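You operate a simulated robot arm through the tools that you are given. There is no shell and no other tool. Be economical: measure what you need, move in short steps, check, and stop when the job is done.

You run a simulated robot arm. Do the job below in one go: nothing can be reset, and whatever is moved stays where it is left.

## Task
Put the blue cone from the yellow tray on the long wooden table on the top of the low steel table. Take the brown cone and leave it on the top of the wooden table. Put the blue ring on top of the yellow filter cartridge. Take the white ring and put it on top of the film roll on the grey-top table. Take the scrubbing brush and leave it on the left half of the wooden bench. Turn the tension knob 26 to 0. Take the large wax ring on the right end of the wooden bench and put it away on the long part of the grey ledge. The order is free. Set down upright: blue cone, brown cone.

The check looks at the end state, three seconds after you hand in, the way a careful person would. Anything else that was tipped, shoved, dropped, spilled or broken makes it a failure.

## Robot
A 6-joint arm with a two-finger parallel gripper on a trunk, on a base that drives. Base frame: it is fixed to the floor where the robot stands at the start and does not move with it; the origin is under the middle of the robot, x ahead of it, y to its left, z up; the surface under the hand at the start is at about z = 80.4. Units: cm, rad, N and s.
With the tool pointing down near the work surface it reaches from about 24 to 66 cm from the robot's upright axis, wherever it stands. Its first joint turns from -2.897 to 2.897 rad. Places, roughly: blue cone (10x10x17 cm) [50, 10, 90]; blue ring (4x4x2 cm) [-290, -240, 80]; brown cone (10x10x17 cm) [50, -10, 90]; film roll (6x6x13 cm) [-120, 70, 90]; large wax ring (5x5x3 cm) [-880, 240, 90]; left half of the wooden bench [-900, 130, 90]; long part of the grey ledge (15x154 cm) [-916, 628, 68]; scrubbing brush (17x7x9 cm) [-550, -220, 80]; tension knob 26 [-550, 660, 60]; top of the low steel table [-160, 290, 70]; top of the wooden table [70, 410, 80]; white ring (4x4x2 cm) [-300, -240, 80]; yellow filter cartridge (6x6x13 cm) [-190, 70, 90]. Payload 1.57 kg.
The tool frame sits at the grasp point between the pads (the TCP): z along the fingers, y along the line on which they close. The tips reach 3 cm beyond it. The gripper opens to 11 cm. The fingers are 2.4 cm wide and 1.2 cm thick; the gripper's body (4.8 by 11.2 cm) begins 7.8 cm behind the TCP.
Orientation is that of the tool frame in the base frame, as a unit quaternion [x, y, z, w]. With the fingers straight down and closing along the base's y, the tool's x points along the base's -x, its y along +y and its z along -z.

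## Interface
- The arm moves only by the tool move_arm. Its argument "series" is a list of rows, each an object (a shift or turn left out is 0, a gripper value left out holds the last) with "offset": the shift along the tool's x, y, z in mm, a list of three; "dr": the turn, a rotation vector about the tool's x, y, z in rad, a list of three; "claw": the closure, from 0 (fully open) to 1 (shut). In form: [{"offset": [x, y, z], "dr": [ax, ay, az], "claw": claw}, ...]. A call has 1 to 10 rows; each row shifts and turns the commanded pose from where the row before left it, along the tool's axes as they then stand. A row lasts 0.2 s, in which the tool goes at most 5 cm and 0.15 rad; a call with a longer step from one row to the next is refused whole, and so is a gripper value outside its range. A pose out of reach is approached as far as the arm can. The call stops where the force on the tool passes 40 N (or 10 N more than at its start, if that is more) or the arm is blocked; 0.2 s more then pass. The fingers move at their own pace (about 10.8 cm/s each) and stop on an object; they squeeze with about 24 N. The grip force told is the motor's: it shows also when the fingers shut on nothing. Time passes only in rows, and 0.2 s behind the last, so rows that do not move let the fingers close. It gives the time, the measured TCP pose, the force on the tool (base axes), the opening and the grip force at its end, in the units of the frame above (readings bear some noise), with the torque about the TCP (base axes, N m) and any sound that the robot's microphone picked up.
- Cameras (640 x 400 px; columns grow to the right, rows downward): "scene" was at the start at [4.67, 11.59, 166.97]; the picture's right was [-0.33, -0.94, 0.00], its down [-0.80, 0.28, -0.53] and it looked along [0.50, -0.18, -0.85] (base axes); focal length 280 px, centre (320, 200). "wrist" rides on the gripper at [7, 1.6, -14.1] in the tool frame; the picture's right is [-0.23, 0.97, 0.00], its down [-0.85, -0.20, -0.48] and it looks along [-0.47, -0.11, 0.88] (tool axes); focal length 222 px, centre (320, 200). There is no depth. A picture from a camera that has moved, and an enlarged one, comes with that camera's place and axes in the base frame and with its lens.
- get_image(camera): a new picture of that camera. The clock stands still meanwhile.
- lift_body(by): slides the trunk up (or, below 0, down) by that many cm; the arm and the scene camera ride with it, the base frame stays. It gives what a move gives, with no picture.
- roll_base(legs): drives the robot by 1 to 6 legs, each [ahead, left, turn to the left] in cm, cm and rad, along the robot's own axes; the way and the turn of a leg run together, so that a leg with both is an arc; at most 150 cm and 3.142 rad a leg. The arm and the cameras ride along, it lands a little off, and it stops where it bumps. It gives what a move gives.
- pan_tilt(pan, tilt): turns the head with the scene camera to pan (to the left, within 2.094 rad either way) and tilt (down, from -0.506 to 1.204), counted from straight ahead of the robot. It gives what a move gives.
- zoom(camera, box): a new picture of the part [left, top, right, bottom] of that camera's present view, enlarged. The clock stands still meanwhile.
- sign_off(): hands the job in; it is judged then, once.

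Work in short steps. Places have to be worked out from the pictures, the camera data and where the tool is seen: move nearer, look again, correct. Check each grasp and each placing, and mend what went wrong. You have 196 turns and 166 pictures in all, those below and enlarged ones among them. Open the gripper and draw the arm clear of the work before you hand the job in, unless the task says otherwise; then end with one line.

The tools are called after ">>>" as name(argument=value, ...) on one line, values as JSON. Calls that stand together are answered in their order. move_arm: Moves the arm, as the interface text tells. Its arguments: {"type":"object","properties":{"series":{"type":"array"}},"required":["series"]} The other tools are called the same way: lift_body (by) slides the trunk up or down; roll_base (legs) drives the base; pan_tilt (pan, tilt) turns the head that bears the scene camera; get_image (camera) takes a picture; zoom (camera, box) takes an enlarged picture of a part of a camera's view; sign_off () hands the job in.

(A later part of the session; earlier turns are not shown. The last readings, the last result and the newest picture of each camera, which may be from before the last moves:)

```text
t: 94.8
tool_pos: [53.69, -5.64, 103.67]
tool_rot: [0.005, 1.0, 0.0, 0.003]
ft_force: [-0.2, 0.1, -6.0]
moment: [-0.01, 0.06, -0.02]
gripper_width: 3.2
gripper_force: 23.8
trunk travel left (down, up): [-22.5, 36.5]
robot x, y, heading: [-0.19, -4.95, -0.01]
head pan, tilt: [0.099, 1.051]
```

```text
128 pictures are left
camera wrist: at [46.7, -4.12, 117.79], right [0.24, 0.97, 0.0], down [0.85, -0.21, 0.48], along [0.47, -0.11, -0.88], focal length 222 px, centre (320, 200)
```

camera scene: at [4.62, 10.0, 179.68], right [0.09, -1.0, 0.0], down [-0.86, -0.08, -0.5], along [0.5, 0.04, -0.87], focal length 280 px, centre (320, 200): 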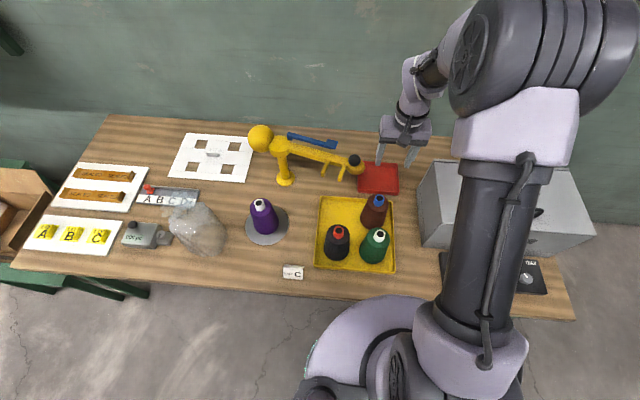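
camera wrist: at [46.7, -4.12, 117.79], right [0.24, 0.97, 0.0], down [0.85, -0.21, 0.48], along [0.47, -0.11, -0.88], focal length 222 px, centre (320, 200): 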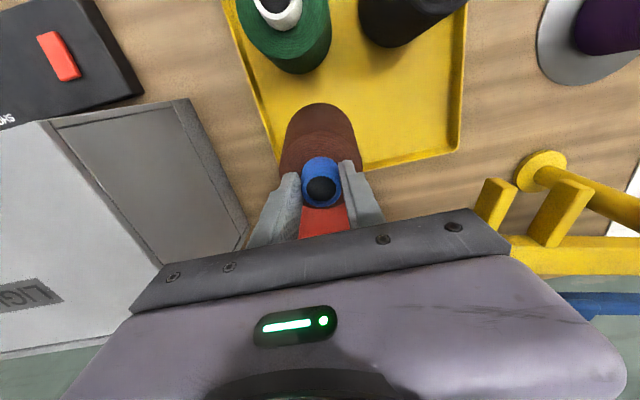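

The brown cone is held. I raise it, back off, turn left, and drive toward the wooden table before looking.

>>> lift_body(by=18)

>>> roll_base(legs=[[-50, 0, 0], [0, 0, 1.575], [145, 0, 0], [145, 0, 0]])

>>> pan_tilt(pan=-0.6, tilt=0.55)

>>> get_image(camera="scene")

```text
t: 96.8
tool_pos: [53.59, -5.76, 121.7]
tool_rot: [0.004, 1.0, -0.001, 0.003]
ft_force: [0.1, -0.1, -4.5]
moment: [-0.01, -0.01, -0.01]
gripper_width: 3.2
gripper_force: 24.3
trunk travel left (down, up): [-40.5, 18.5]
robot x, y, heading: [-0.23, -4.31, -0.006]
head pan, tilt: [0.099, 1.051]
```

```text
t: 117.1
tool_pos: [-45.48, 337.21, 121.67]
tool_rot: [-0.7, 0.714, 0.002, 0.001]
ft_force: [0.2, -0.2, -5.9]
moment: [-0.03, 0.01, 0.0]
gripper_width: 3.19
gripper_force: 23.8
trunk travel left (down, up): [-40.5, 18.5]
robot x, y, heading: [-46.96, 283.26, 1.556]
head pan, tilt: [0.099, 1.051]
```

```text
t: 118.2
tool_pos: [-45.32, 337.29, 121.78]
tool_rot: [-0.7, 0.714, 0.002, 0.002]
ft_force: [0.3, 0.2, -5.2]
moment: [-0.01, 0.0, 0.01]
gripper_width: 3.19
gripper_force: 23.6
trunk travel left (down, up): [-40.5, 18.5]
robot x, y, heading: [-47.0, 283.52, 1.553]
head pan, tilt: [-0.6, 0.55]
```

```text
127 pictures are left
camera scene: at [-55.79, 288.94, 183.67], right [0.81, -0.58, 0.0], down [-0.3, -0.43, -0.85], along [0.49, 0.69, -0.52], focal length 280 px, centre (320, 200)
```

scene: 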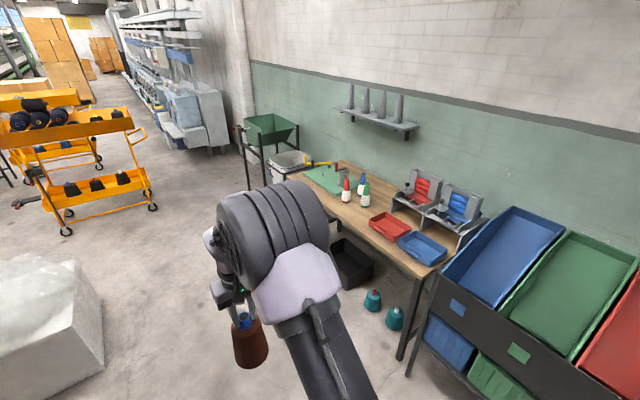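

The wooden table's front edge is at x≈45, spanning y≈334–470. I drive to about y=405 and turn right to face it.

>>> roll_base(legs=[[122, 0, 0], [0, 0, -1.553]])

>>> pan_tilt(pan=0.0, tilt=0.75)

>>> get_image(camera="scene")

```text
t: 128.2
tool_pos: [8.93, 405.53, 121.73]
tool_rot: [0.001, 1.0, 0.001, 0.003]
ft_force: [0.0, -0.4, -5.0]
moment: [0.0, 0.07, -0.01]
gripper_width: 3.17
gripper_force: 24.2
trunk travel left (down, up): [-40.5, 18.5]
robot x, y, heading: [-45.13, 406.59, 0.001]
head pan, tilt: [-0.6, 0.55]
```

```text
t: 129.2
tool_pos: [8.91, 405.47, 121.77]
tool_rot: [0.001, 1.0, 0.001, 0.003]
ft_force: [0.1, -0.3, -4.4]
moment: [0.0, 0.02, 0.01]
gripper_width: 3.17
gripper_force: 23.7
trunk travel left (down, up): [-40.5, 18.5]
robot x, y, heading: [-45.08, 406.28, 0.0]
head pan, tilt: [0.0, 0.75]
```

```text
126 pictures are left
camera scene: at [-38.43, 420.13, 181.94], right [0.0, -1.0, 0.0], down [-0.68, 0.0, -0.73], along [0.73, 0.0, -0.68], focal length 280 px, centre (320, 200)
```

scene: 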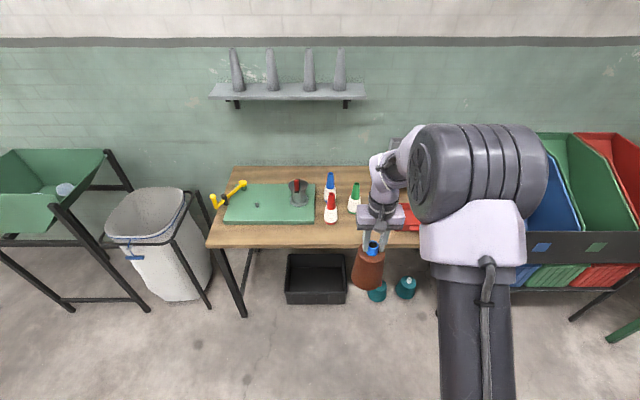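

There is free wood at about (50, 398), in front of the bottles and left of the red tray. I drive in with the cone high.

>>> roll_base(legs=[[40.5, -7.5, 0]])

>>> pan_tilt(pan=0.0, tilt=1.0)

>>> get_image(camera="scene")

>>> get_image(camera="wrist")

```text
t: 131.7
tool_pos: [49.28, 397.83, 121.65]
tool_rot: [0.0, 1.0, 0.0, 0.002]
ft_force: [0.5, -0.1, -5.5]
moment: [-0.03, 0.04, 0.03]
gripper_width: 3.16
gripper_force: 24.1
trunk travel left (down, up): [-40.5, 18.5]
robot x, y, heading: [-4.33, 398.66, 0.004]
head pan, tilt: [0.0, 0.75]
```

```text
t: 132.5
tool_pos: [49.17, 397.93, 121.73]
tool_rot: [0.002, 1.0, 0.0, 0.003]
ft_force: [-0.2, -0.1, -5.6]
moment: [-0.01, 0.01, 0.0]
gripper_width: 3.19
gripper_force: 24.3
trunk travel left (down, up): [-40.5, 18.5]
robot x, y, heading: [-4.73, 398.64, -0.002]
head pan, tilt: [0.0, 1.0]
```

```text
125 pictures are left
camera scene: at [0.57, 412.61, 180.03], right [0.0, -1.0, 0.0], down [-0.84, 0.0, -0.54], along [0.54, 0.0, -0.84], focal length 280 px, centre (320, 200)
```

scene: 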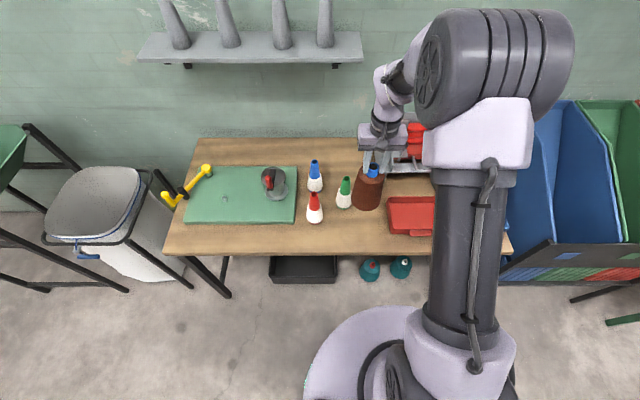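

```text
124 pictures are left
camera wrist: at [42.23, 399.5, 135.78], right [0.23, 0.97, 0.0], down [0.85, -0.2, 0.48], along [0.47, -0.11, -0.88], focal length 222 px, centre (320, 200)
```

wrist: 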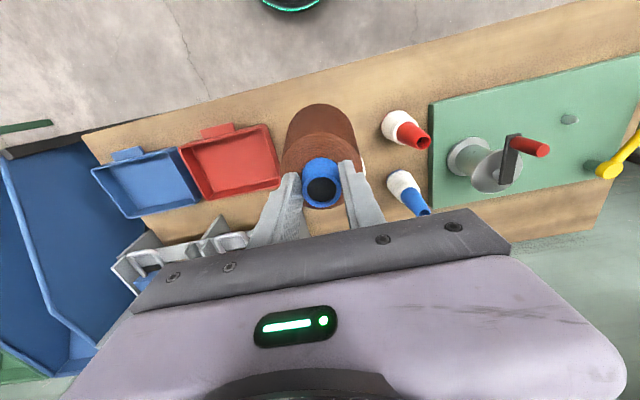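

The spot under the cone is clear by about 8 cm on every side. I lower the trunk 20 cm and then ease down.

>>> lift_body(by=-20)

>>> move_arm(series=[{"offset": [0, 0, 20], "claw": 1}, {"offset": [0, 0, 5]}, {"offset": [0, 0, 3]}, {"offset": [0, 0, 3]}, {"offset": [0, 0, 0]}])

>>> get_image(camera="scene")

```text
t: 134.7
tool_pos: [49.29, 398.01, 101.79]
tool_rot: [0.001, 1.0, -0.001, 0.003]
ft_force: [-0.8, -0.2, -6.0]
moment: [-0.01, 0.06, 0.01]
gripper_width: 3.16
gripper_force: 24.2
trunk travel left (down, up): [-20.5, 38.5]
robot x, y, heading: [-4.54, 399.1, -0.003]
head pan, tilt: [0.0, 1.0]
```

```text
t: 135.8
tool_pos: [49.25, 397.92, 98.65]
tool_rot: [0.0, 1.0, 0.0, 0.003]
ft_force: [0.2, -0.7, -5.5]
moment: [0.01, 0.03, 0.01]
gripper_width: 3.15
gripper_force: 24.3
trunk travel left (down, up): [-20.5, 38.5]
robot x, y, heading: [-4.53, 398.79, -0.0]
head pan, tilt: [0.0, 1.0]
```

```text
123 pictures are left
camera scene: at [0.59, 412.61, 160.02], right [0.0, -1.0, 0.0], down [-0.84, 0.0, -0.54], along [0.54, 0.0, -0.84], focal length 280 px, centre (320, 200)
```

scene: 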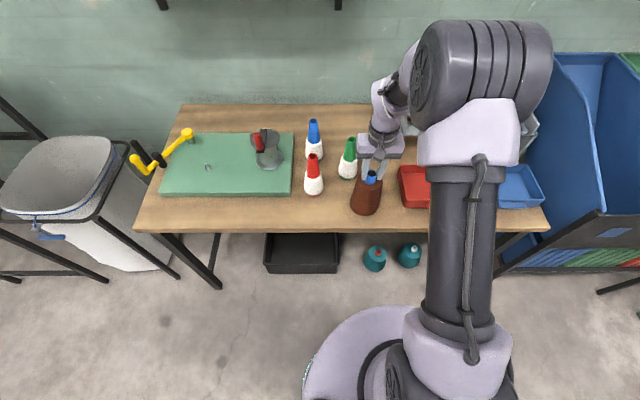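

I'm almost down, so I continue in fine steps.

>>> move_arm(series=[{"offset": [0, 0, 3], "claw": 1}, {"offset": [0, 0, 3]}, {"offset": [0, 0, 2]}, {"offset": [0, 0, 0]}])

```text
t: 136.8
tool_pos: [49.13, 397.93, 97.98]
tool_rot: [0.001, 1.0, 0.0, 0.004]
ft_force: [4.5, -0.9, 31.5]
moment: [-0.05, -0.38, -0.01]
gripper_width: 3.29
gripper_force: 23.4
trunk travel left (down, up): [-20.5, 38.5]
robot x, y, heading: [-4.52, 398.64, 0.002]
head pan, tilt: [0.0, 1.0]
```

It is down at z≈98. I relieve the pressure, open, rise, and check.

>>> move_arm(series=[{"offset": [0, 0, -4], "claw": 1}, {"offset": [0, 0, 0]}, {"claw": 0.45}, {"claw": 0.45}, {"claw": 0.45, "offset": [0, 0, -10]}, {"offset": [0, 0, -40]}, {"offset": [0, 0, -40]}, {"offset": [0, 0, -40]}])

>>> lift_body(by=15)

>>> zoom(camera="scene", box=[280, 120, 460, 280])

```text
t: 138.7
tool_pos: [49.09, 397.86, 111.27]
tool_rot: [0.001, 1.0, 0.0, 0.003]
ft_force: [0.6, -0.1, -0.1]
moment: [-0.02, 0.02, -0.01]
gripper_width: 6.07
gripper_force: 0.0
trunk travel left (down, up): [-20.5, 38.5]
robot x, y, heading: [-4.57, 398.82, -0.002]
head pan, tilt: [0.0, 1.0]
```

```text
t: 140.4
tool_pos: [49.23, 397.8, 126.08]
tool_rot: [0.001, 1.0, 0.0, 0.002]
ft_force: [0.1, 1.2, 0.6]
moment: [-0.01, 0.02, 0.03]
gripper_width: 6.07
gripper_force: 0.0
trunk travel left (down, up): [-35.5, 23.5]
robot x, y, heading: [-4.37, 398.35, -0.003]
head pan, tilt: [0.0, 1.0]
```

```text
2.50 times, centred on (370, 200) of scene
camera zoom: at [0.55, 412.61, 175.01], right [0.0, -1.0, 0.0], down [-0.84, 0.0, -0.54], along [0.54, 0.0, -0.84], focal length 700 px, centre (195, 200)
```

zoom: 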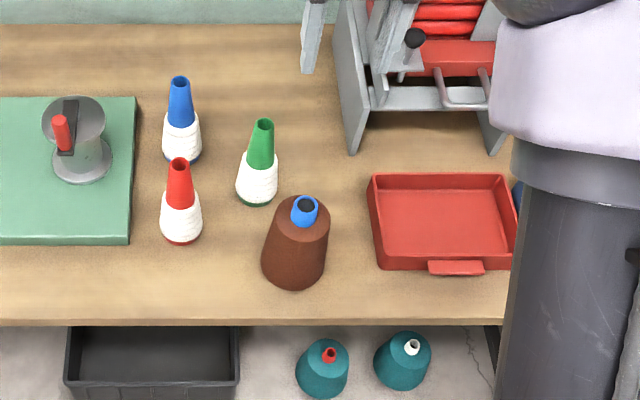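

The brown cone is placed upright. I back off, turn toward -x, and survey the route to the knob at (-550, 660).

>>> roll_base(legs=[[-42, 0, 0], [0, 0, 1.571], [60, 0, 0], [0, 0, 0.785]])

>>> pan_tilt(pan=0.3, tilt=0.3)

>>> get_image(camera="scene")

```text
t: 151.9
tool_pos: [-84.43, 497.86, 126.11]
tool_rot: [0.922, -0.386, -0.002, -0.001]
ft_force: [0.3, -0.1, -0.3]
moment: [0.03, 0.0, -0.01]
gripper_width: 6.05
gripper_force: 0.1
trunk travel left (down, up): [-35.5, 23.5]
robot x, y, heading: [-47.05, 459.11, 2.348]
head pan, tilt: [0.0, 1.0]
```

```text
t: 153.0
tool_pos: [-84.39, 497.78, 126.2]
tool_rot: [0.922, -0.386, -0.002, 0.0]
ft_force: [0.7, 1.0, 0.2]
moment: [0.01, 0.0, 0.0]
gripper_width: 6.08
gripper_force: 0.1
trunk travel left (down, up): [-35.5, 23.5]
robot x, y, heading: [-47.2, 459.09, 2.349]
head pan, tilt: [0.3, 0.3]
```

```text
121 pictures are left
camera scene: at [-63.81, 452.06, 180.97], right [0.47, 0.88, 0.0], down [0.26, -0.14, -0.95], along [-0.84, 0.45, -0.3], focal length 280 px, centre (320, 200)
```

scene: 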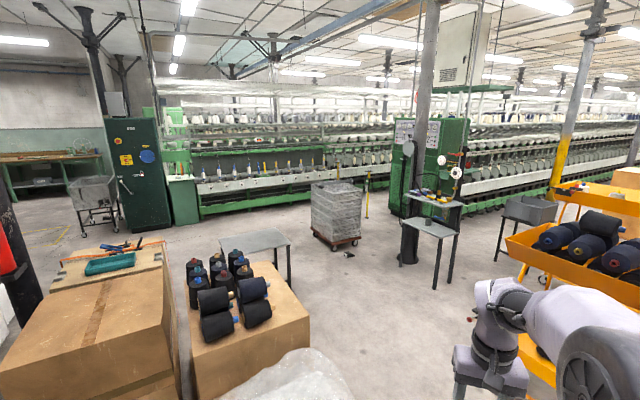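

The route along y≈585 passes between the small table and the wire cart. I turn to -x, sidestep to that line, and advance partway.

>>> roll_base(legs=[[0, 0, 0.792], [0, -127, 0], [150, 0, 0], [80, 0, 0]])

>>> pan_tilt(pan=0.0, tilt=0.35)

>>> get_image(camera="scene")

```text
t: 172.3
tool_pos: [-331.58, 578.64, 126.07]
tool_rot: [1.0, 0.018, -0.003, 0.0]
ft_force: [-0.7, -0.2, 0.1]
moment: [-0.03, -0.01, 0.03]
gripper_width: 6.06
gripper_force: 0.0
trunk travel left (down, up): [-35.5, 23.5]
robot x, y, heading: [-277.89, 579.71, -3.104]
head pan, tilt: [0.3, 0.3]
```

```text
t: 173.1
tool_pos: [-331.56, 578.63, 126.08]
tool_rot: [1.0, 0.018, -0.002, 0.001]
ft_force: [0.2, 1.0, -0.4]
moment: [-0.01, -0.06, 0.03]
gripper_width: 6.05
gripper_force: 0.0
trunk travel left (down, up): [-35.5, 23.5]
robot x, y, heading: [-277.44, 579.94, -3.104]
head pan, tilt: [0.0, 0.351]
```

```text
120 pictures are left
camera scene: at [-284.41, 565.5, 180.5], right [-0.04, 1.0, 0.0], down [0.34, 0.01, -0.94], along [-0.94, -0.03, -0.34], focal length 280 px, centre (320, 200)
```

scene: 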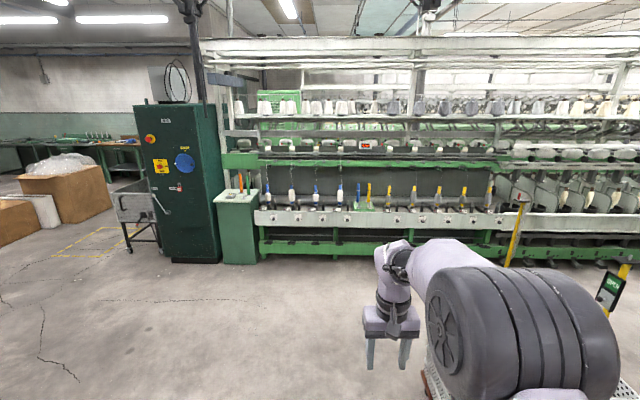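

I straighten up, pass the cart, then sidestep toward y=660 in front of the machine and look.

>>> roll_base(legs=[[0, 0, -0.037], [110, 0, 0], [80, 0, 0], [0, -70, 0]])

>>> pan_tilt(pan=0.1, tilt=0.75)

>>> get_image(camera="scene")

```text
t: 186.4
tool_pos: [-521.21, 649.93, 126.12]
tool_rot: [1.0, 0.002, -0.003, 0.001]
ft_force: [0.5, 1.2, -0.5]
moment: [-0.01, -0.05, -0.02]
gripper_width: 6.02
gripper_force: 0.0
trunk travel left (down, up): [-35.5, 23.5]
robot x, y, heading: [-467.6, 648.84, -3.139]
head pan, tilt: [0.0, 0.351]
```

```text
t: 187.3
tool_pos: [-521.22, 650.01, 126.2]
tool_rot: [1.0, 0.001, -0.002, 0.001]
ft_force: [0.6, -0.9, -0.8]
moment: [0.0, 0.02, 0.0]
gripper_width: 6.03
gripper_force: 0.2
trunk travel left (down, up): [-35.5, 23.5]
robot x, y, heading: [-467.58, 649.19, -3.142]
head pan, tilt: [0.099, 0.75]
```

```text
119 pictures are left
camera scene: at [-473.47, 634.46, 176.94], right [-0.1, 0.99, 0.0], down [0.68, 0.07, -0.73], along [-0.73, -0.07, -0.68], focal length 280 px, centre (320, 200)
```

scene: 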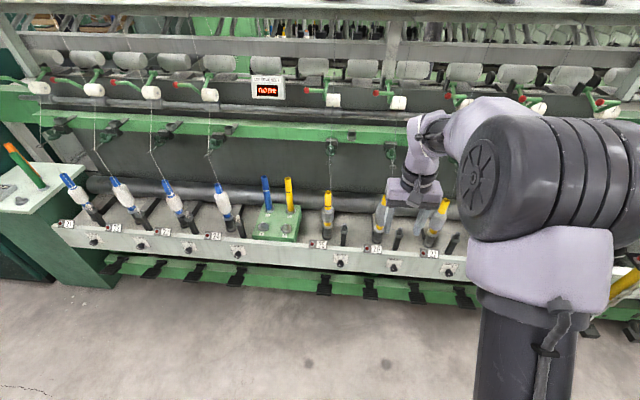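

>>> zoom(camera="scene", box=[240, 180, 480, 330])

```text
2.67 times, centred on (360, 255) of scene
camera zoom: at [-473.47, 634.46, 176.94], right [-0.1, 0.99, 0.0], down [0.68, 0.07, -0.73], along [-0.73, -0.07, -0.68], focal length 746 px, centre (213, 53)
```

zoom: 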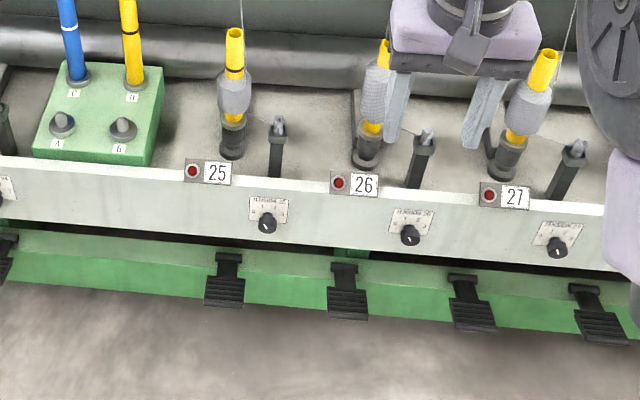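

Knob 26 is on the vertical front rail at about (-550, 661, 67). I enlarge to read its dial.

>>> zoom(camera="scene", box=[372, 248, 422, 280])

```text
12.50 times, centred on (397, 264) of scene
camera zoom: at [-473.47, 634.46, 176.94], right [-0.1, 0.99, 0.0], down [0.68, 0.07, -0.73], along [-0.73, -0.07, -0.68], focal length 3498 px, centre (-642, -600)
```

zoom: 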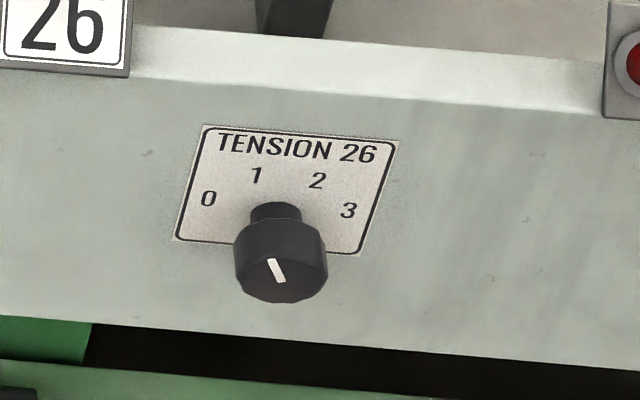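

The pointer reads 1 (up-left), and 0 is further counterclockwise. I swing the hand to horizontal, pointing at the machine, with fingers closing sideways.

>>> move_arm(series=[{"dr": [0, -0.15, 0]}, {"dr": [0, -0.15, 0]}, {"dr": [0, -0.15, 0]}, {"dr": [0, -0.15, 0]}, {"dr": [0, -0.15, 0]}, {"dr": [0, -0.15, 0]}, {"dr": [0, -0.15, 0]}, {"dr": [0, -0.15, 0]}, {"dr": [0, -0.15, 0]}, {"dr": [0, -0.15, 0]}])

>>> move_arm(series=[{"dr": [0, -0.071, 0]}, {"offset": [0, 0, 0]}])

>>> lift_body(by=-35)

>>> get_image(camera="scene")

>>> get_image(camera="wrist")

```text
t: 189.5
tool_pos: [-521.26, 650.01, 126.18]
tool_rot: [0.73, -0.001, -0.683, 0.0]
ft_force: [0.3, 0.3, -0.7]
moment: [0.01, -0.03, 0.0]
gripper_width: 6.06
gripper_force: 0.0
trunk travel left (down, up): [-35.5, 23.5]
robot x, y, heading: [-467.29, 649.28, -3.141]
head pan, tilt: [0.099, 0.75]
```

```text
t: 190.1
tool_pos: [-521.1, 650.0, 126.21]
tool_rot: [-0.706, -0.001, 0.709, -0.001]
ft_force: [-0.3, -0.3, -0.4]
moment: [0.03, 0.0, -0.02]
gripper_width: 6.05
gripper_force: 0.1
trunk travel left (down, up): [-35.5, 23.5]
robot x, y, heading: [-467.56, 649.52, -3.136]
head pan, tilt: [0.099, 0.75]
```

```text
t: 193.5
tool_pos: [-521.19, 649.87, 91.18]
tool_rot: [-0.705, 0.0, 0.709, -0.001]
ft_force: [0.0, 0.2, 0.5]
moment: [0.03, 0.03, -0.02]
gripper_width: 6.06
gripper_force: 0.1
trunk travel left (down, up): [-0.5, 58.5]
robot x, y, heading: [-467.41, 649.42, -3.135]
head pan, tilt: [0.099, 0.75]
```

```text
116 pictures are left
camera scene: at [-473.47, 634.45, 141.95], right [-0.1, 0.99, 0.0], down [0.68, 0.07, -0.73], along [-0.73, -0.07, -0.68], focal length 280 px, centre (320, 200)
```

scene: 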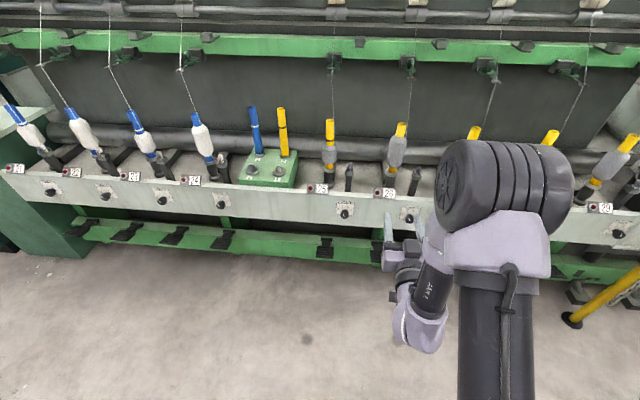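

```text
115 pictures are left
camera wrist: at [-507.03, 648.34, 84.1], right [0.0, -0.97, 0.23], down [0.48, 0.2, 0.85], along [-0.88, 0.11, 0.47], focal length 222 px, centre (320, 200)
```

wrist: 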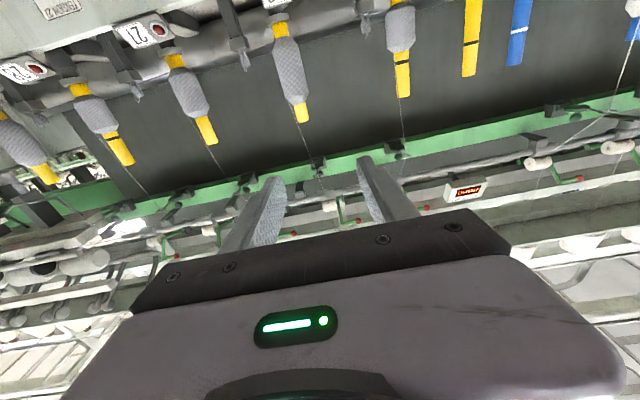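

Let me zoom in on knob 26 from this lower viewpoint, to fix its position.

>>> zoom(camera="scene", box=[340, 180, 420, 230])

```text
8.00 times, centred on (380, 205) of scene
camera zoom: at [-473.47, 634.45, 141.95], right [-0.1, 0.99, 0.0], down [0.68, 0.07, -0.73], along [-0.73, -0.07, -0.68], focal length 2238 px, centre (-160, 160)
```

zoom: 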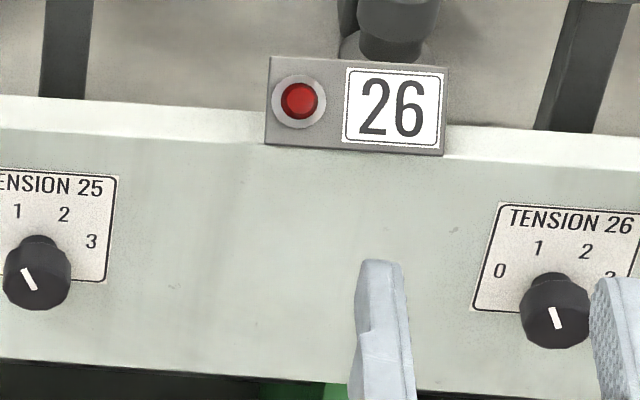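

The knob's front face is at about (-552.4, 662.4, 61). I bring the hand to its height and line, still about 20 cm back.

>>> move_arm(series=[{"offset": [43, -18, 0]}, {"offset": [43, -18, 0]}, {"offset": [43, -18, 0]}, {"offset": [43, -18, 0]}, {"offset": [43, -18, 0]}, {"offset": [43, -18, 0]}, {"offset": [43, -17, 0]}, {"offset": [0, 0, 0]}])

>>> get_image(camera="wrist")

>>> get_image(camera="scene")

```text
t: 195.3
tool_pos: [-521.24, 662.48, 60.98]
tool_rot: [-0.705, -0.001, 0.709, -0.002]
ft_force: [0.8, -0.1, -0.1]
moment: [-0.04, -0.01, 0.0]
gripper_width: 6.03
gripper_force: 0.0
trunk travel left (down, up): [-0.5, 58.5]
robot x, y, heading: [-467.61, 649.48, -3.135]
head pan, tilt: [0.099, 0.75]
```

```text
113 pictures are left
camera wrist: at [-507.15, 660.89, 53.9], right [0.0, -0.97, 0.23], down [0.48, 0.2, 0.85], along [-0.88, 0.11, 0.47], focal length 222 px, centre (320, 200)
```

wrist: 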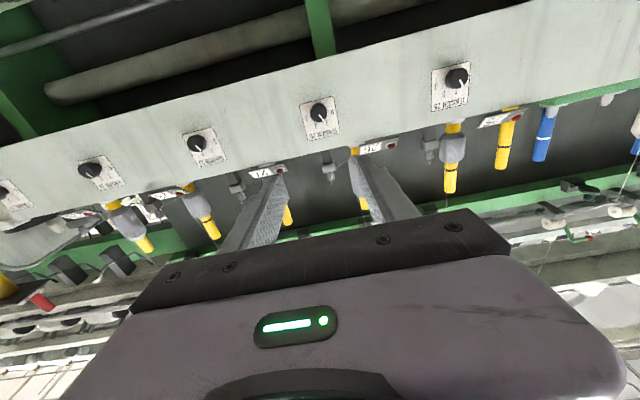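

```text
112 pictures are left
camera scene: at [-473.48, 634.46, 141.94], right [-0.1, 0.99, 0.0], down [0.68, 0.07, -0.73], along [-0.73, -0.07, -0.68], focal length 280 px, centre (320, 200)
```

scene: 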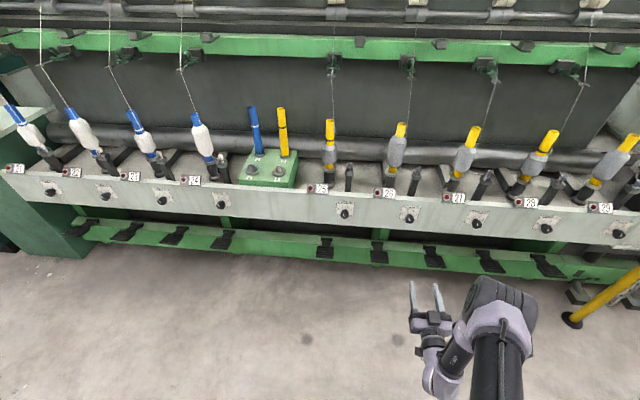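

>>> zoom(camera="wrist", box=[280, 85, 360, 145])

>>> zoom(camera="scene", box=[380, 185, 440, 230])

```text
6.67 times, centred on (320, 115) of wrist
camera zoom: at [-507.15, 660.89, 53.9], right [0.0, -0.97, 0.23], down [0.48, 0.2, 0.85], along [-0.88, 0.11, 0.47], focal length 1481 px, centre (320, 767)
```

zoom: 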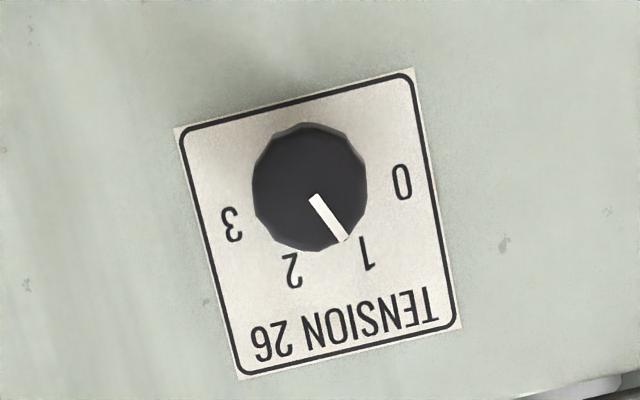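

```text
8.89 times, centred on (410, 208) of scene
camera zoom: at [-473.48, 634.46, 141.94], right [-0.1, 0.99, 0.0], down [0.68, 0.07, -0.73], along [-0.73, -0.07, -0.68], focal length 2487 px, centre (-480, 133)
```

zoom: 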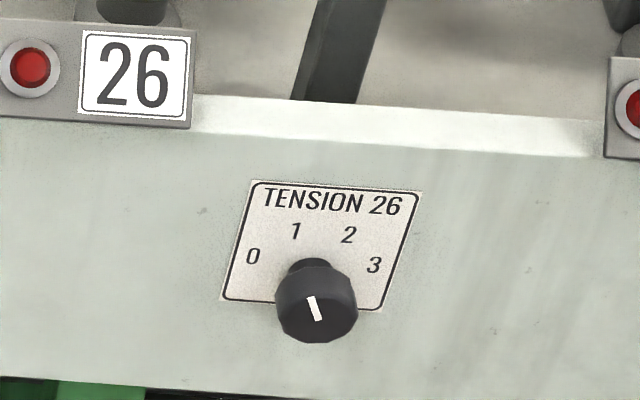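

The dial is clear now: the pointer is at 1 (about 25° left) and 0 is at about 75° left, so it needs about 50° counterclockwise. The knob centre is about (-553.5, 662.6, 59.9). I drive in 18 cm and trim the height.

>>> roll_base(legs=[[18, 0, 0]])

>>> move_arm(series=[{"offset": [12, 0, 0], "claw": 0.4}, {"offset": [0, 0, 40]}, {"offset": [0, 0, 0]}])

>>> zoom(camera="wrist", box=[220, 60, 420, 260])

>>> zoom(camera="scene", box=[380, 180, 480, 280])

```text
t: 196.8
tool_pos: [-539.29, 662.39, 60.9]
tool_rot: [-0.705, -0.002, 0.709, -0.002]
ft_force: [-0.1, -0.3, 0.5]
moment: [0.01, 0.01, 0.01]
gripper_width: 6.06
gripper_force: 0.1
trunk travel left (down, up): [-0.5, 58.5]
robot x, y, heading: [-485.69, 648.85, -3.137]
head pan, tilt: [0.099, 0.75]
```

```text
t: 197.6
tool_pos: [-543.33, 662.38, 59.74]
tool_rot: [-0.705, -0.001, 0.709, -0.002]
ft_force: [-0.2, -1.2, 0.2]
moment: [-0.01, 0.02, -0.01]
gripper_width: 6.59
gripper_force: 0.0
trunk travel left (down, up): [-0.5, 58.5]
robot x, y, heading: [-485.66, 649.44, -3.138]
head pan, tilt: [0.099, 0.75]
```

```text
2.00 times, centred on (320, 160) of wrist
camera zoom: at [-529.17, 660.79, 52.75], right [0.01, -0.97, 0.23], down [0.48, 0.2, 0.85], along [-0.88, 0.1, 0.47], focal length 444 px, centre (320, 280)
```

zoom: 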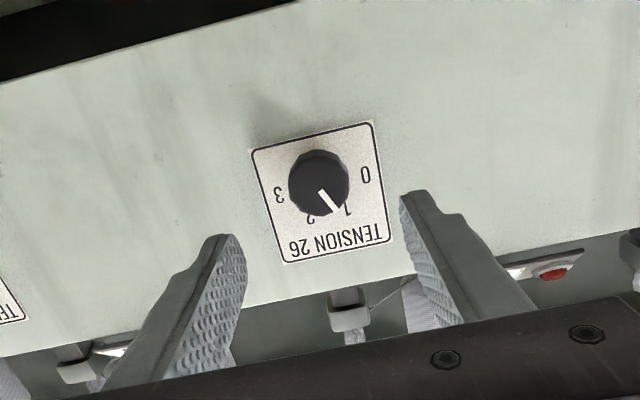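

```text
4.00 times, centred on (430, 230) of scene
camera zoom: at [-491.42, 634.37, 141.94], right [-0.1, 0.99, 0.0], down [0.68, 0.07, -0.73], along [-0.73, -0.08, -0.68], focal length 1119 px, centre (-120, 80)
```

zoom: 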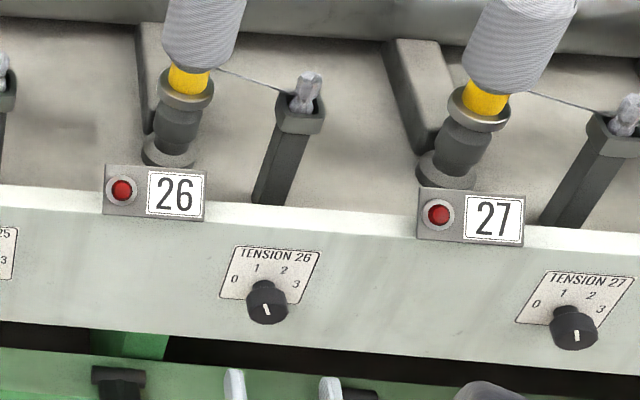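

It is well aligned. I advance until the tips are alongside the knob.

>>> move_arm(series=[{"offset": [0, 0, 40]}, {"offset": [0, 0, 25]}, {"offset": [0, 0, 12]}, {"offset": [0, 0, 0]}])

>>> zoom(camera="wrist", box=[220, 80, 420, 260])

>>> zoom(camera="scene", box=[380, 180, 480, 280])

```text
t: 198.6
tool_pos: [-551.09, 662.1, 59.89]
tool_rot: [-0.705, -0.002, 0.709, -0.003]
ft_force: [-0.5, 0.3, -0.1]
moment: [0.01, 0.03, 0.01]
gripper_width: 6.59
gripper_force: 0.0
trunk travel left (down, up): [-0.5, 58.5]
robot x, y, heading: [-485.35, 649.46, -3.134]
head pan, tilt: [0.099, 0.75]
```

```text
2.22 times, centred on (320, 170) of wrist
camera zoom: at [-536.87, 660.64, 52.8], right [0.01, -0.97, 0.23], down [0.48, 0.2, 0.85], along [-0.88, 0.11, 0.47], focal length 494 px, centre (320, 267)
```

zoom: 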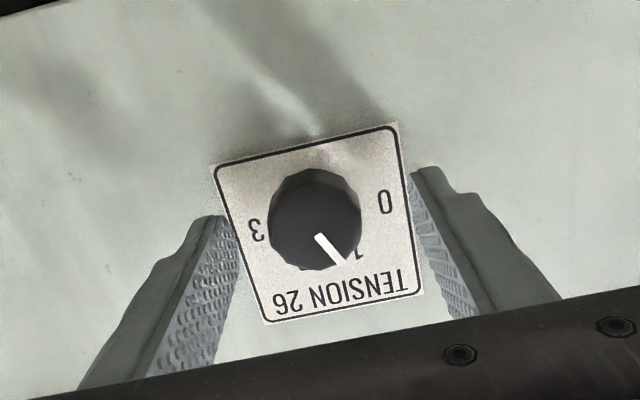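

```text
4.00 times, centred on (430, 230) of scene
camera zoom: at [-491.41, 634.38, 141.94], right [-0.1, 0.99, 0.0], down [0.68, 0.07, -0.73], along [-0.73, -0.08, -0.68], focal length 1119 px, centre (-120, 80)
```

zoom: 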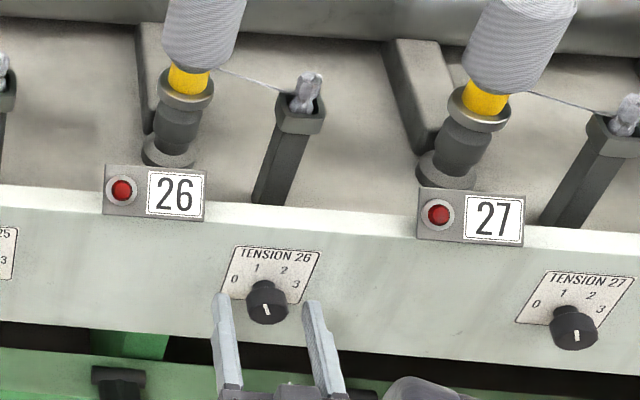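

I advance 8 mm more, close on the knob, and check forces.

>>> move_arm(series=[{"offset": [0, -3, 8]}, {"claw": 1}, {"claw": 1}, {"claw": 1}])

>>> zoom(camera="wrist", box=[220, 80, 420, 260])

```text
t: 199.6
tool_pos: [-551.75, 662.48, 59.82]
tool_rot: [-0.705, -0.001, 0.709, -0.001]
ft_force: [-1.0, -12.9, -0.4]
moment: [-0.01, 0.13, 0.4]
gripper_width: 3.36
gripper_force: 40.6
trunk travel left (down, up): [-0.5, 58.5]
robot x, y, heading: [-485.41, 649.27, -3.134]
head pan, tilt: [0.099, 0.75]
```

```text
2.22 times, centred on (320, 170) of wrist
camera zoom: at [-537.64, 660.87, 52.79], right [0.01, -0.97, 0.23], down [0.48, 0.2, 0.85], along [-0.88, 0.1, 0.47], focal length 494 px, centre (320, 267)
```

zoom: 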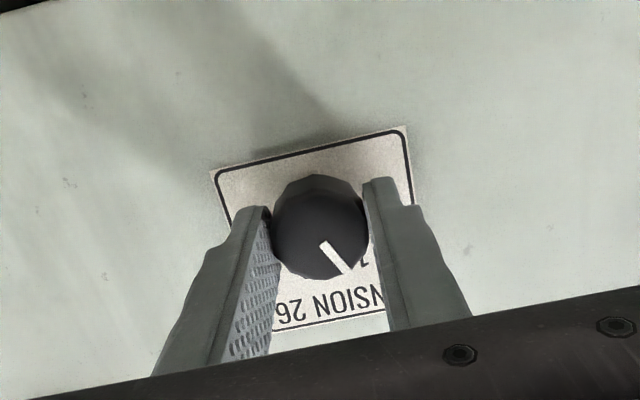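

It is gripped, with some side load. I ease 2 mm and rotate 50° counterclockwise in small turns.

>>> move_arm(series=[{"offset": [0, 2, 0], "claw": 1}, {"dr": [0, 0, -0.1]}, {"dr": [0, 0, -0.1]}, {"dr": [0, 0, -0.1]}, {"dr": [0, 0, -0.1]}, {"offset": [0, 0, 0]}])

>>> zoom(camera="wrist", box=[220, 80, 420, 260])

```text
t: 201.0
tool_pos: [-551.84, 662.38, 59.91]
tool_rot: [-0.691, -0.143, 0.695, 0.139]
ft_force: [2.6, -6.1, -3.3]
moment: [0.0, -0.23, 0.01]
gripper_width: 3.32
gripper_force: 41.1
trunk travel left (down, up): [-0.5, 58.5]
robot x, y, heading: [-485.17, 649.33, -3.138]
head pan, tilt: [0.099, 0.75]
```

```text
2.22 times, centred on (320, 170) of wrist
camera zoom: at [-537.65, 663.64, 52.71], right [0.0, -0.99, -0.17], down [0.48, -0.15, 0.86], along [-0.88, -0.09, 0.48], focal length 494 px, centre (320, 267)
```

zoom: 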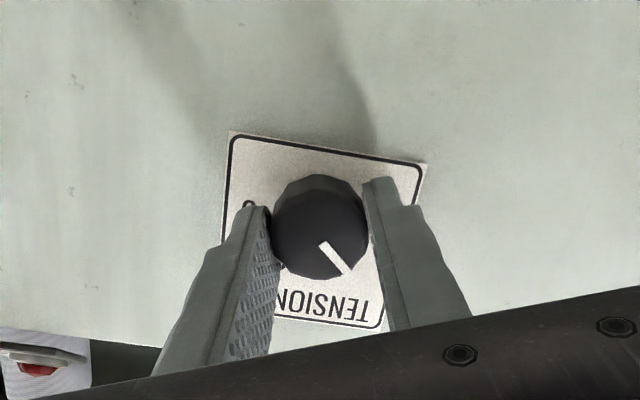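

The knob turns with the gripper. I continue with the remaining 0.47 rad.

>>> move_arm(series=[{"dr": [0, 0, -0.1], "claw": 1}, {"dr": [0, 0, -0.1]}, {"dr": [0, 0, -0.1]}, {"dr": [0, 0, -0.1]}, {"dr": [0, 0, -0.073]}, {"offset": [0, 0, 0]}])

>>> zoom(camera="wrist", box=[220, 80, 420, 260])

```text
t: 202.4
tool_pos: [-551.83, 662.39, 59.92]
tool_rot: [-0.639, -0.3, 0.643, 0.298]
ft_force: [6.2, -6.0, -2.9]
moment: [-0.52, -0.11, 0.04]
gripper_width: 3.33
gripper_force: 41.2
trunk travel left (down, up): [-0.5, 58.5]
robot x, y, heading: [-485.85, 649.37, -3.135]
head pan, tilt: [0.099, 0.75]
```

```text
2.22 times, centred on (320, 170) of wrist
camera zoom: at [-537.66, 666.69, 54.01], right [0.0, -0.8, -0.6], down [0.48, -0.52, 0.7], along [-0.87, -0.29, 0.39], focal length 494 px, centre (320, 267)
```

zoom: 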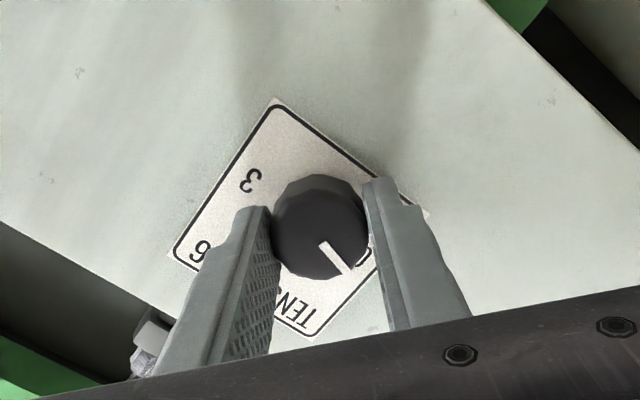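

The pointer seems to be at 0. I release, back straight off, and check.

>>> move_arm(series=[{"claw": 0.4}, {"claw": 0.4}, {"offset": [0, 0, -25]}, {"offset": [0, 0, -40]}, {"offset": [0, 0, -40]}, {"offset": [0, 0, 0]}])

>>> zoom(camera="wrist", box=[260, 100, 380, 200])

```text
t: 203.8
tool_pos: [-541.34, 662.63, 59.8]
tool_rot: [-0.638, -0.3, 0.643, 0.298]
ft_force: [-0.3, -0.8, -0.9]
moment: [-0.03, -0.01, -0.02]
gripper_width: 6.61
gripper_force: 0.0
trunk travel left (down, up): [-0.5, 58.5]
robot x, y, heading: [-484.96, 649.66, -3.134]
head pan, tilt: [0.099, 0.75]
```

```text
4.00 times, centred on (320, 150) of wrist
camera zoom: at [-527.15, 666.82, 54.01], right [0.0, -0.8, -0.6], down [0.48, -0.52, 0.7], along [-0.87, -0.29, 0.39], focal length 888 px, centre (320, 400)
```

zoom: 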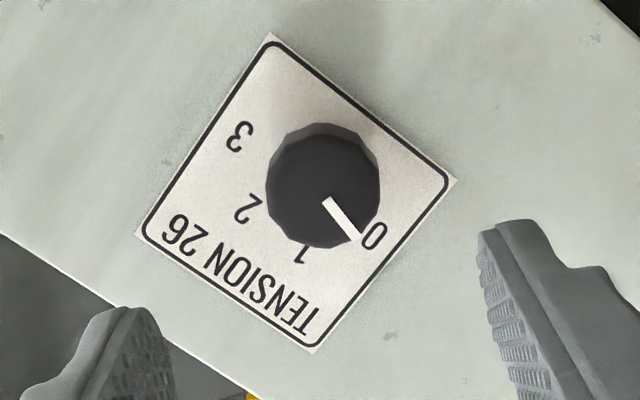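

The pointer sits at 0. I withdraw, straighten the hand to vertical again, and raise.

>>> roll_base(legs=[[-20, 0, 0]])

>>> lift_body(by=35)

>>> move_arm(series=[{"dr": [0, 0, 0.146], "offset": [-30, 0, 0]}, {"dr": [0, 0, 0.146], "offset": [-30, 0, 0]}, {"dr": [0, 0, 0.146], "offset": [-30, 0, 0]}, {"dr": [0, 0, 0.146], "offset": [-30, 0, 0]}, {"dr": [0, 0, 0.146], "offset": [-30, 0, 0]}, {"dr": [0, 0, 0.143]}, {"dr": [0, 0.15, 0]}, {"dr": [0, 0.15, 0]}, {"dr": [0, 0.15, 0]}, {"dr": [0, 0.15, 0]}])

>>> move_arm(series=[{"dr": [0, 0.15, 0]}, {"dr": [0, 0.15, 0]}, {"dr": [0, 0.15, 0]}, {"dr": [0, 0.15, 0]}, {"dr": [0, 0.15, 0]}, {"dr": [0, 0.15, 0]}, {"dr": [0, 0.071, 0]}, {"offset": [0, 0, 0]}])

```text
t: 205.4
tool_pos: [-521.3, 662.56, 59.81]
tool_rot: [-0.639, -0.3, 0.643, 0.297]
ft_force: [0.3, 0.2, -0.2]
moment: [-0.02, -0.04, 0.02]
gripper_width: 6.59
gripper_force: 0.1
trunk travel left (down, up): [-0.5, 58.5]
robot x, y, heading: [-465.42, 649.18, -3.137]
head pan, tilt: [0.099, 0.75]
```

```text
t: 208.9
tool_pos: [-521.36, 662.6, 94.91]
tool_rot: [-0.639, -0.299, 0.643, 0.298]
ft_force: [0.0, 0.2, 0.2]
moment: [0.0, -0.01, -0.01]
gripper_width: 6.6
gripper_force: 0.1
trunk travel left (down, up): [-35.5, 23.5]
robot x, y, heading: [-465.1, 649.51, -3.133]
head pan, tilt: [0.099, 0.75]
```

```text
t: 211.1
tool_pos: [-521.15, 654.48, 107.06]
tool_rot: [0.884, 0.003, -0.468, 0.002]
ft_force: [-0.4, 1.1, 0.1]
moment: [0.0, 0.04, 0.01]
gripper_width: 6.6
gripper_force: 0.1
trunk travel left (down, up): [-35.5, 23.5]
robot x, y, heading: [-465.65, 649.37, -3.143]
head pan, tilt: [0.099, 0.75]
```

```text
t: 212.9
tool_pos: [-521.28, 654.53, 107.05]
tool_rot: [1.0, 0.002, -0.002, 0.001]
ft_force: [-0.1, -0.1, -0.1]
moment: [0.01, -0.01, 0.0]
gripper_width: 6.61
gripper_force: 0.1
out of reach, approached as far as the arm can: row 4
trunk travel left (down, up): [-35.5, 23.5]
robot x, y, heading: [-465.4, 649.64, -3.14]
head pan, tilt: [0.099, 0.75]
```

The hand is back to vertical. I sidestep along the machine toward its left end and then look toward the wooden bench and ledge.

>>> roll_base(legs=[[15, 0, 0], [-15, 150, 0], [0, 150, 0]])

>>> pan_tilt(pan=0.2, tilt=0.3)

>>> get_image(camera="scene")

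```text
refused: leg 2 is longer than a leg can be; nothing moved
```

```text
t: 213.8
tool_pos: [-521.17, 654.54, 107.09]
tool_rot: [1.0, 0.001, -0.002, 0.0]
ft_force: [0.7, 0.5, 0.3]
moment: [0.01, -0.01, 0.05]
gripper_width: 6.59
gripper_force: 0.1
trunk travel left (down, up): [-35.5, 23.5]
robot x, y, heading: [-465.25, 649.3, -3.136]
head pan, tilt: [0.201, 0.3]
```

```text
101 pictures are left
camera scene: at [-472.28, 633.42, 180.97], right [-0.2, 0.98, 0.0], down [0.29, 0.06, -0.95], along [-0.94, -0.19, -0.3], focal length 280 px, centre (320, 200)
```

scene: 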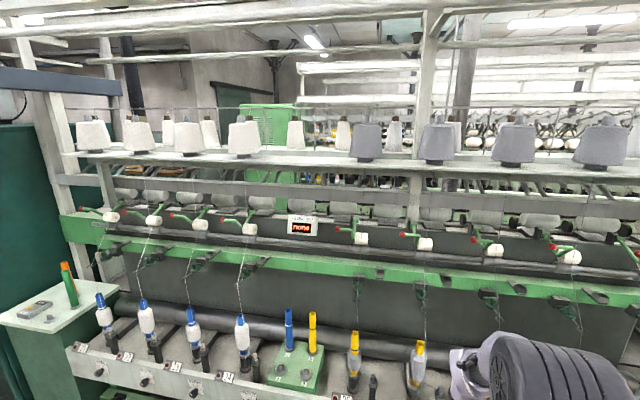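

Leg 2 was too long, so I resend it as plain sidesteps.

>>> roll_base(legs=[[0, 145, 0], [0, 150, 0]])

>>> get_image(camera="scene")

```text
t: 228.0
tool_pos: [-518.82, 358.26, 107.07]
tool_rot: [1.0, 0.005, -0.003, 0.001]
ft_force: [0.9, -0.2, -0.2]
moment: [0.01, -0.03, 0.0]
gripper_width: 6.58
gripper_force: 0.0
trunk travel left (down, up): [-35.5, 23.5]
robot x, y, heading: [-463.07, 353.36, -3.131]
head pan, tilt: [0.201, 0.3]
```

```text
100 pictures are left
camera scene: at [-469.73, 337.26, 180.97], right [-0.21, 0.98, 0.0], down [0.29, 0.06, -0.96], along [-0.93, -0.2, -0.3], focal length 280 px, centre (320, 200)
```

scene: 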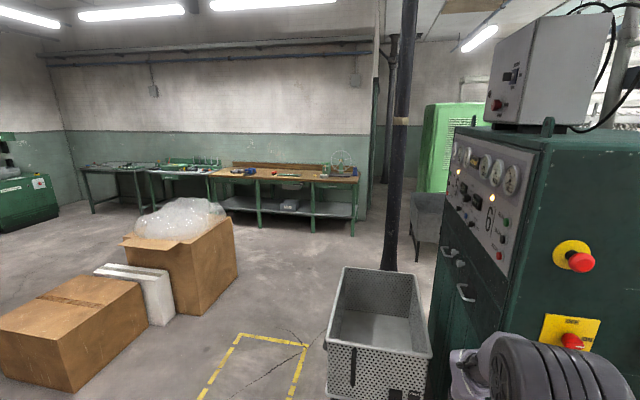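

The bench runs y≈90–307 with its front at x≈-842. I go through the gap at y≈250, between the carton and the wire basin.

>>> roll_base(legs=[[0, 103, 0], [0, 0, -0.01], [150, 0, 0], [120, 0, 0]])

>>> pan_tilt(pan=0.1, tilt=0.6)

>>> get_image(camera="scene")

```text
t: 246.4
tool_pos: [-787.32, 255.84, 107.12]
tool_rot: [1.0, -0.003, -0.002, 0.001]
ft_force: [0.0, 0.2, 0.0]
moment: [0.02, -0.02, -0.02]
gripper_width: 6.6
gripper_force: 0.0
trunk travel left (down, up): [-35.5, 23.5]
robot x, y, heading: [-731.53, 250.31, 3.131]
head pan, tilt: [0.201, 0.3]
```

```text
t: 247.2
tool_pos: [-787.37, 255.72, 107.12]
tool_rot: [1.0, -0.003, -0.004, 0.001]
ft_force: [-1.4, 0.7, -0.2]
moment: [0.0, 0.01, -0.01]
gripper_width: 6.59
gripper_force: 0.1
trunk travel left (down, up): [-35.5, 23.5]
robot x, y, heading: [-731.19, 250.02, 3.132]
head pan, tilt: [0.099, 0.6]
```

```text
99 pictures are left
camera scene: at [-738.26, 235.09, 178.23], right [-0.09, 1.0, 0.0], down [0.56, 0.05, -0.83], along [-0.82, -0.08, -0.56], focal length 280 px, centre (320, 200)
```

scene: 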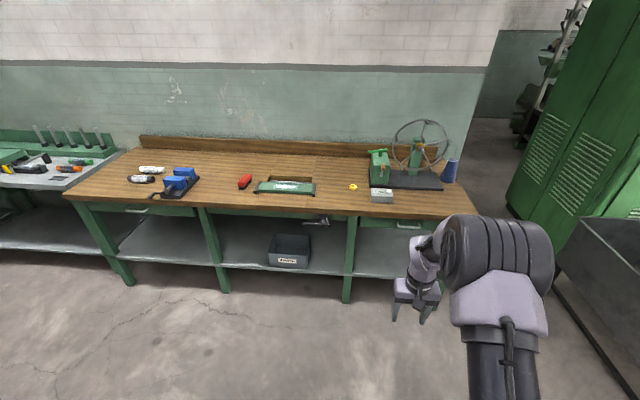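

>>> zoom(camera="scene", box=[300, 140, 480, 230])

>>> zoom(camera="scene", box=[60, 120, 340, 260])

```text
3.56 times, centred on (390, 185) of scene
camera zoom: at [-738.26, 235.09, 178.23], right [-0.09, 1.0, 0.0], down [0.56, 0.05, -0.83], along [-0.82, -0.08, -0.56], focal length 995 px, centre (71, 253)
```

zoom: 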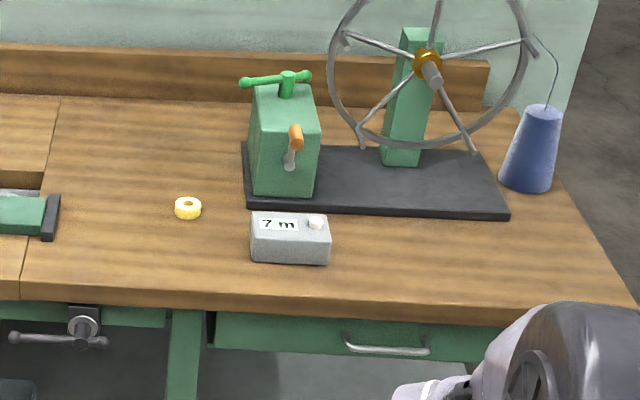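

```text
2.29 times, centred on (200, 190) of scene
camera zoom: at [-738.26, 235.09, 178.23], right [-0.09, 1.0, 0.0], down [0.56, 0.05, -0.83], along [-0.82, -0.08, -0.56], focal length 640 px, centre (594, 223)
```

zoom: 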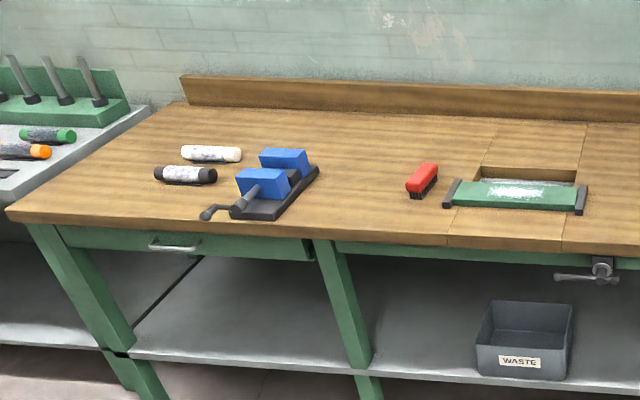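

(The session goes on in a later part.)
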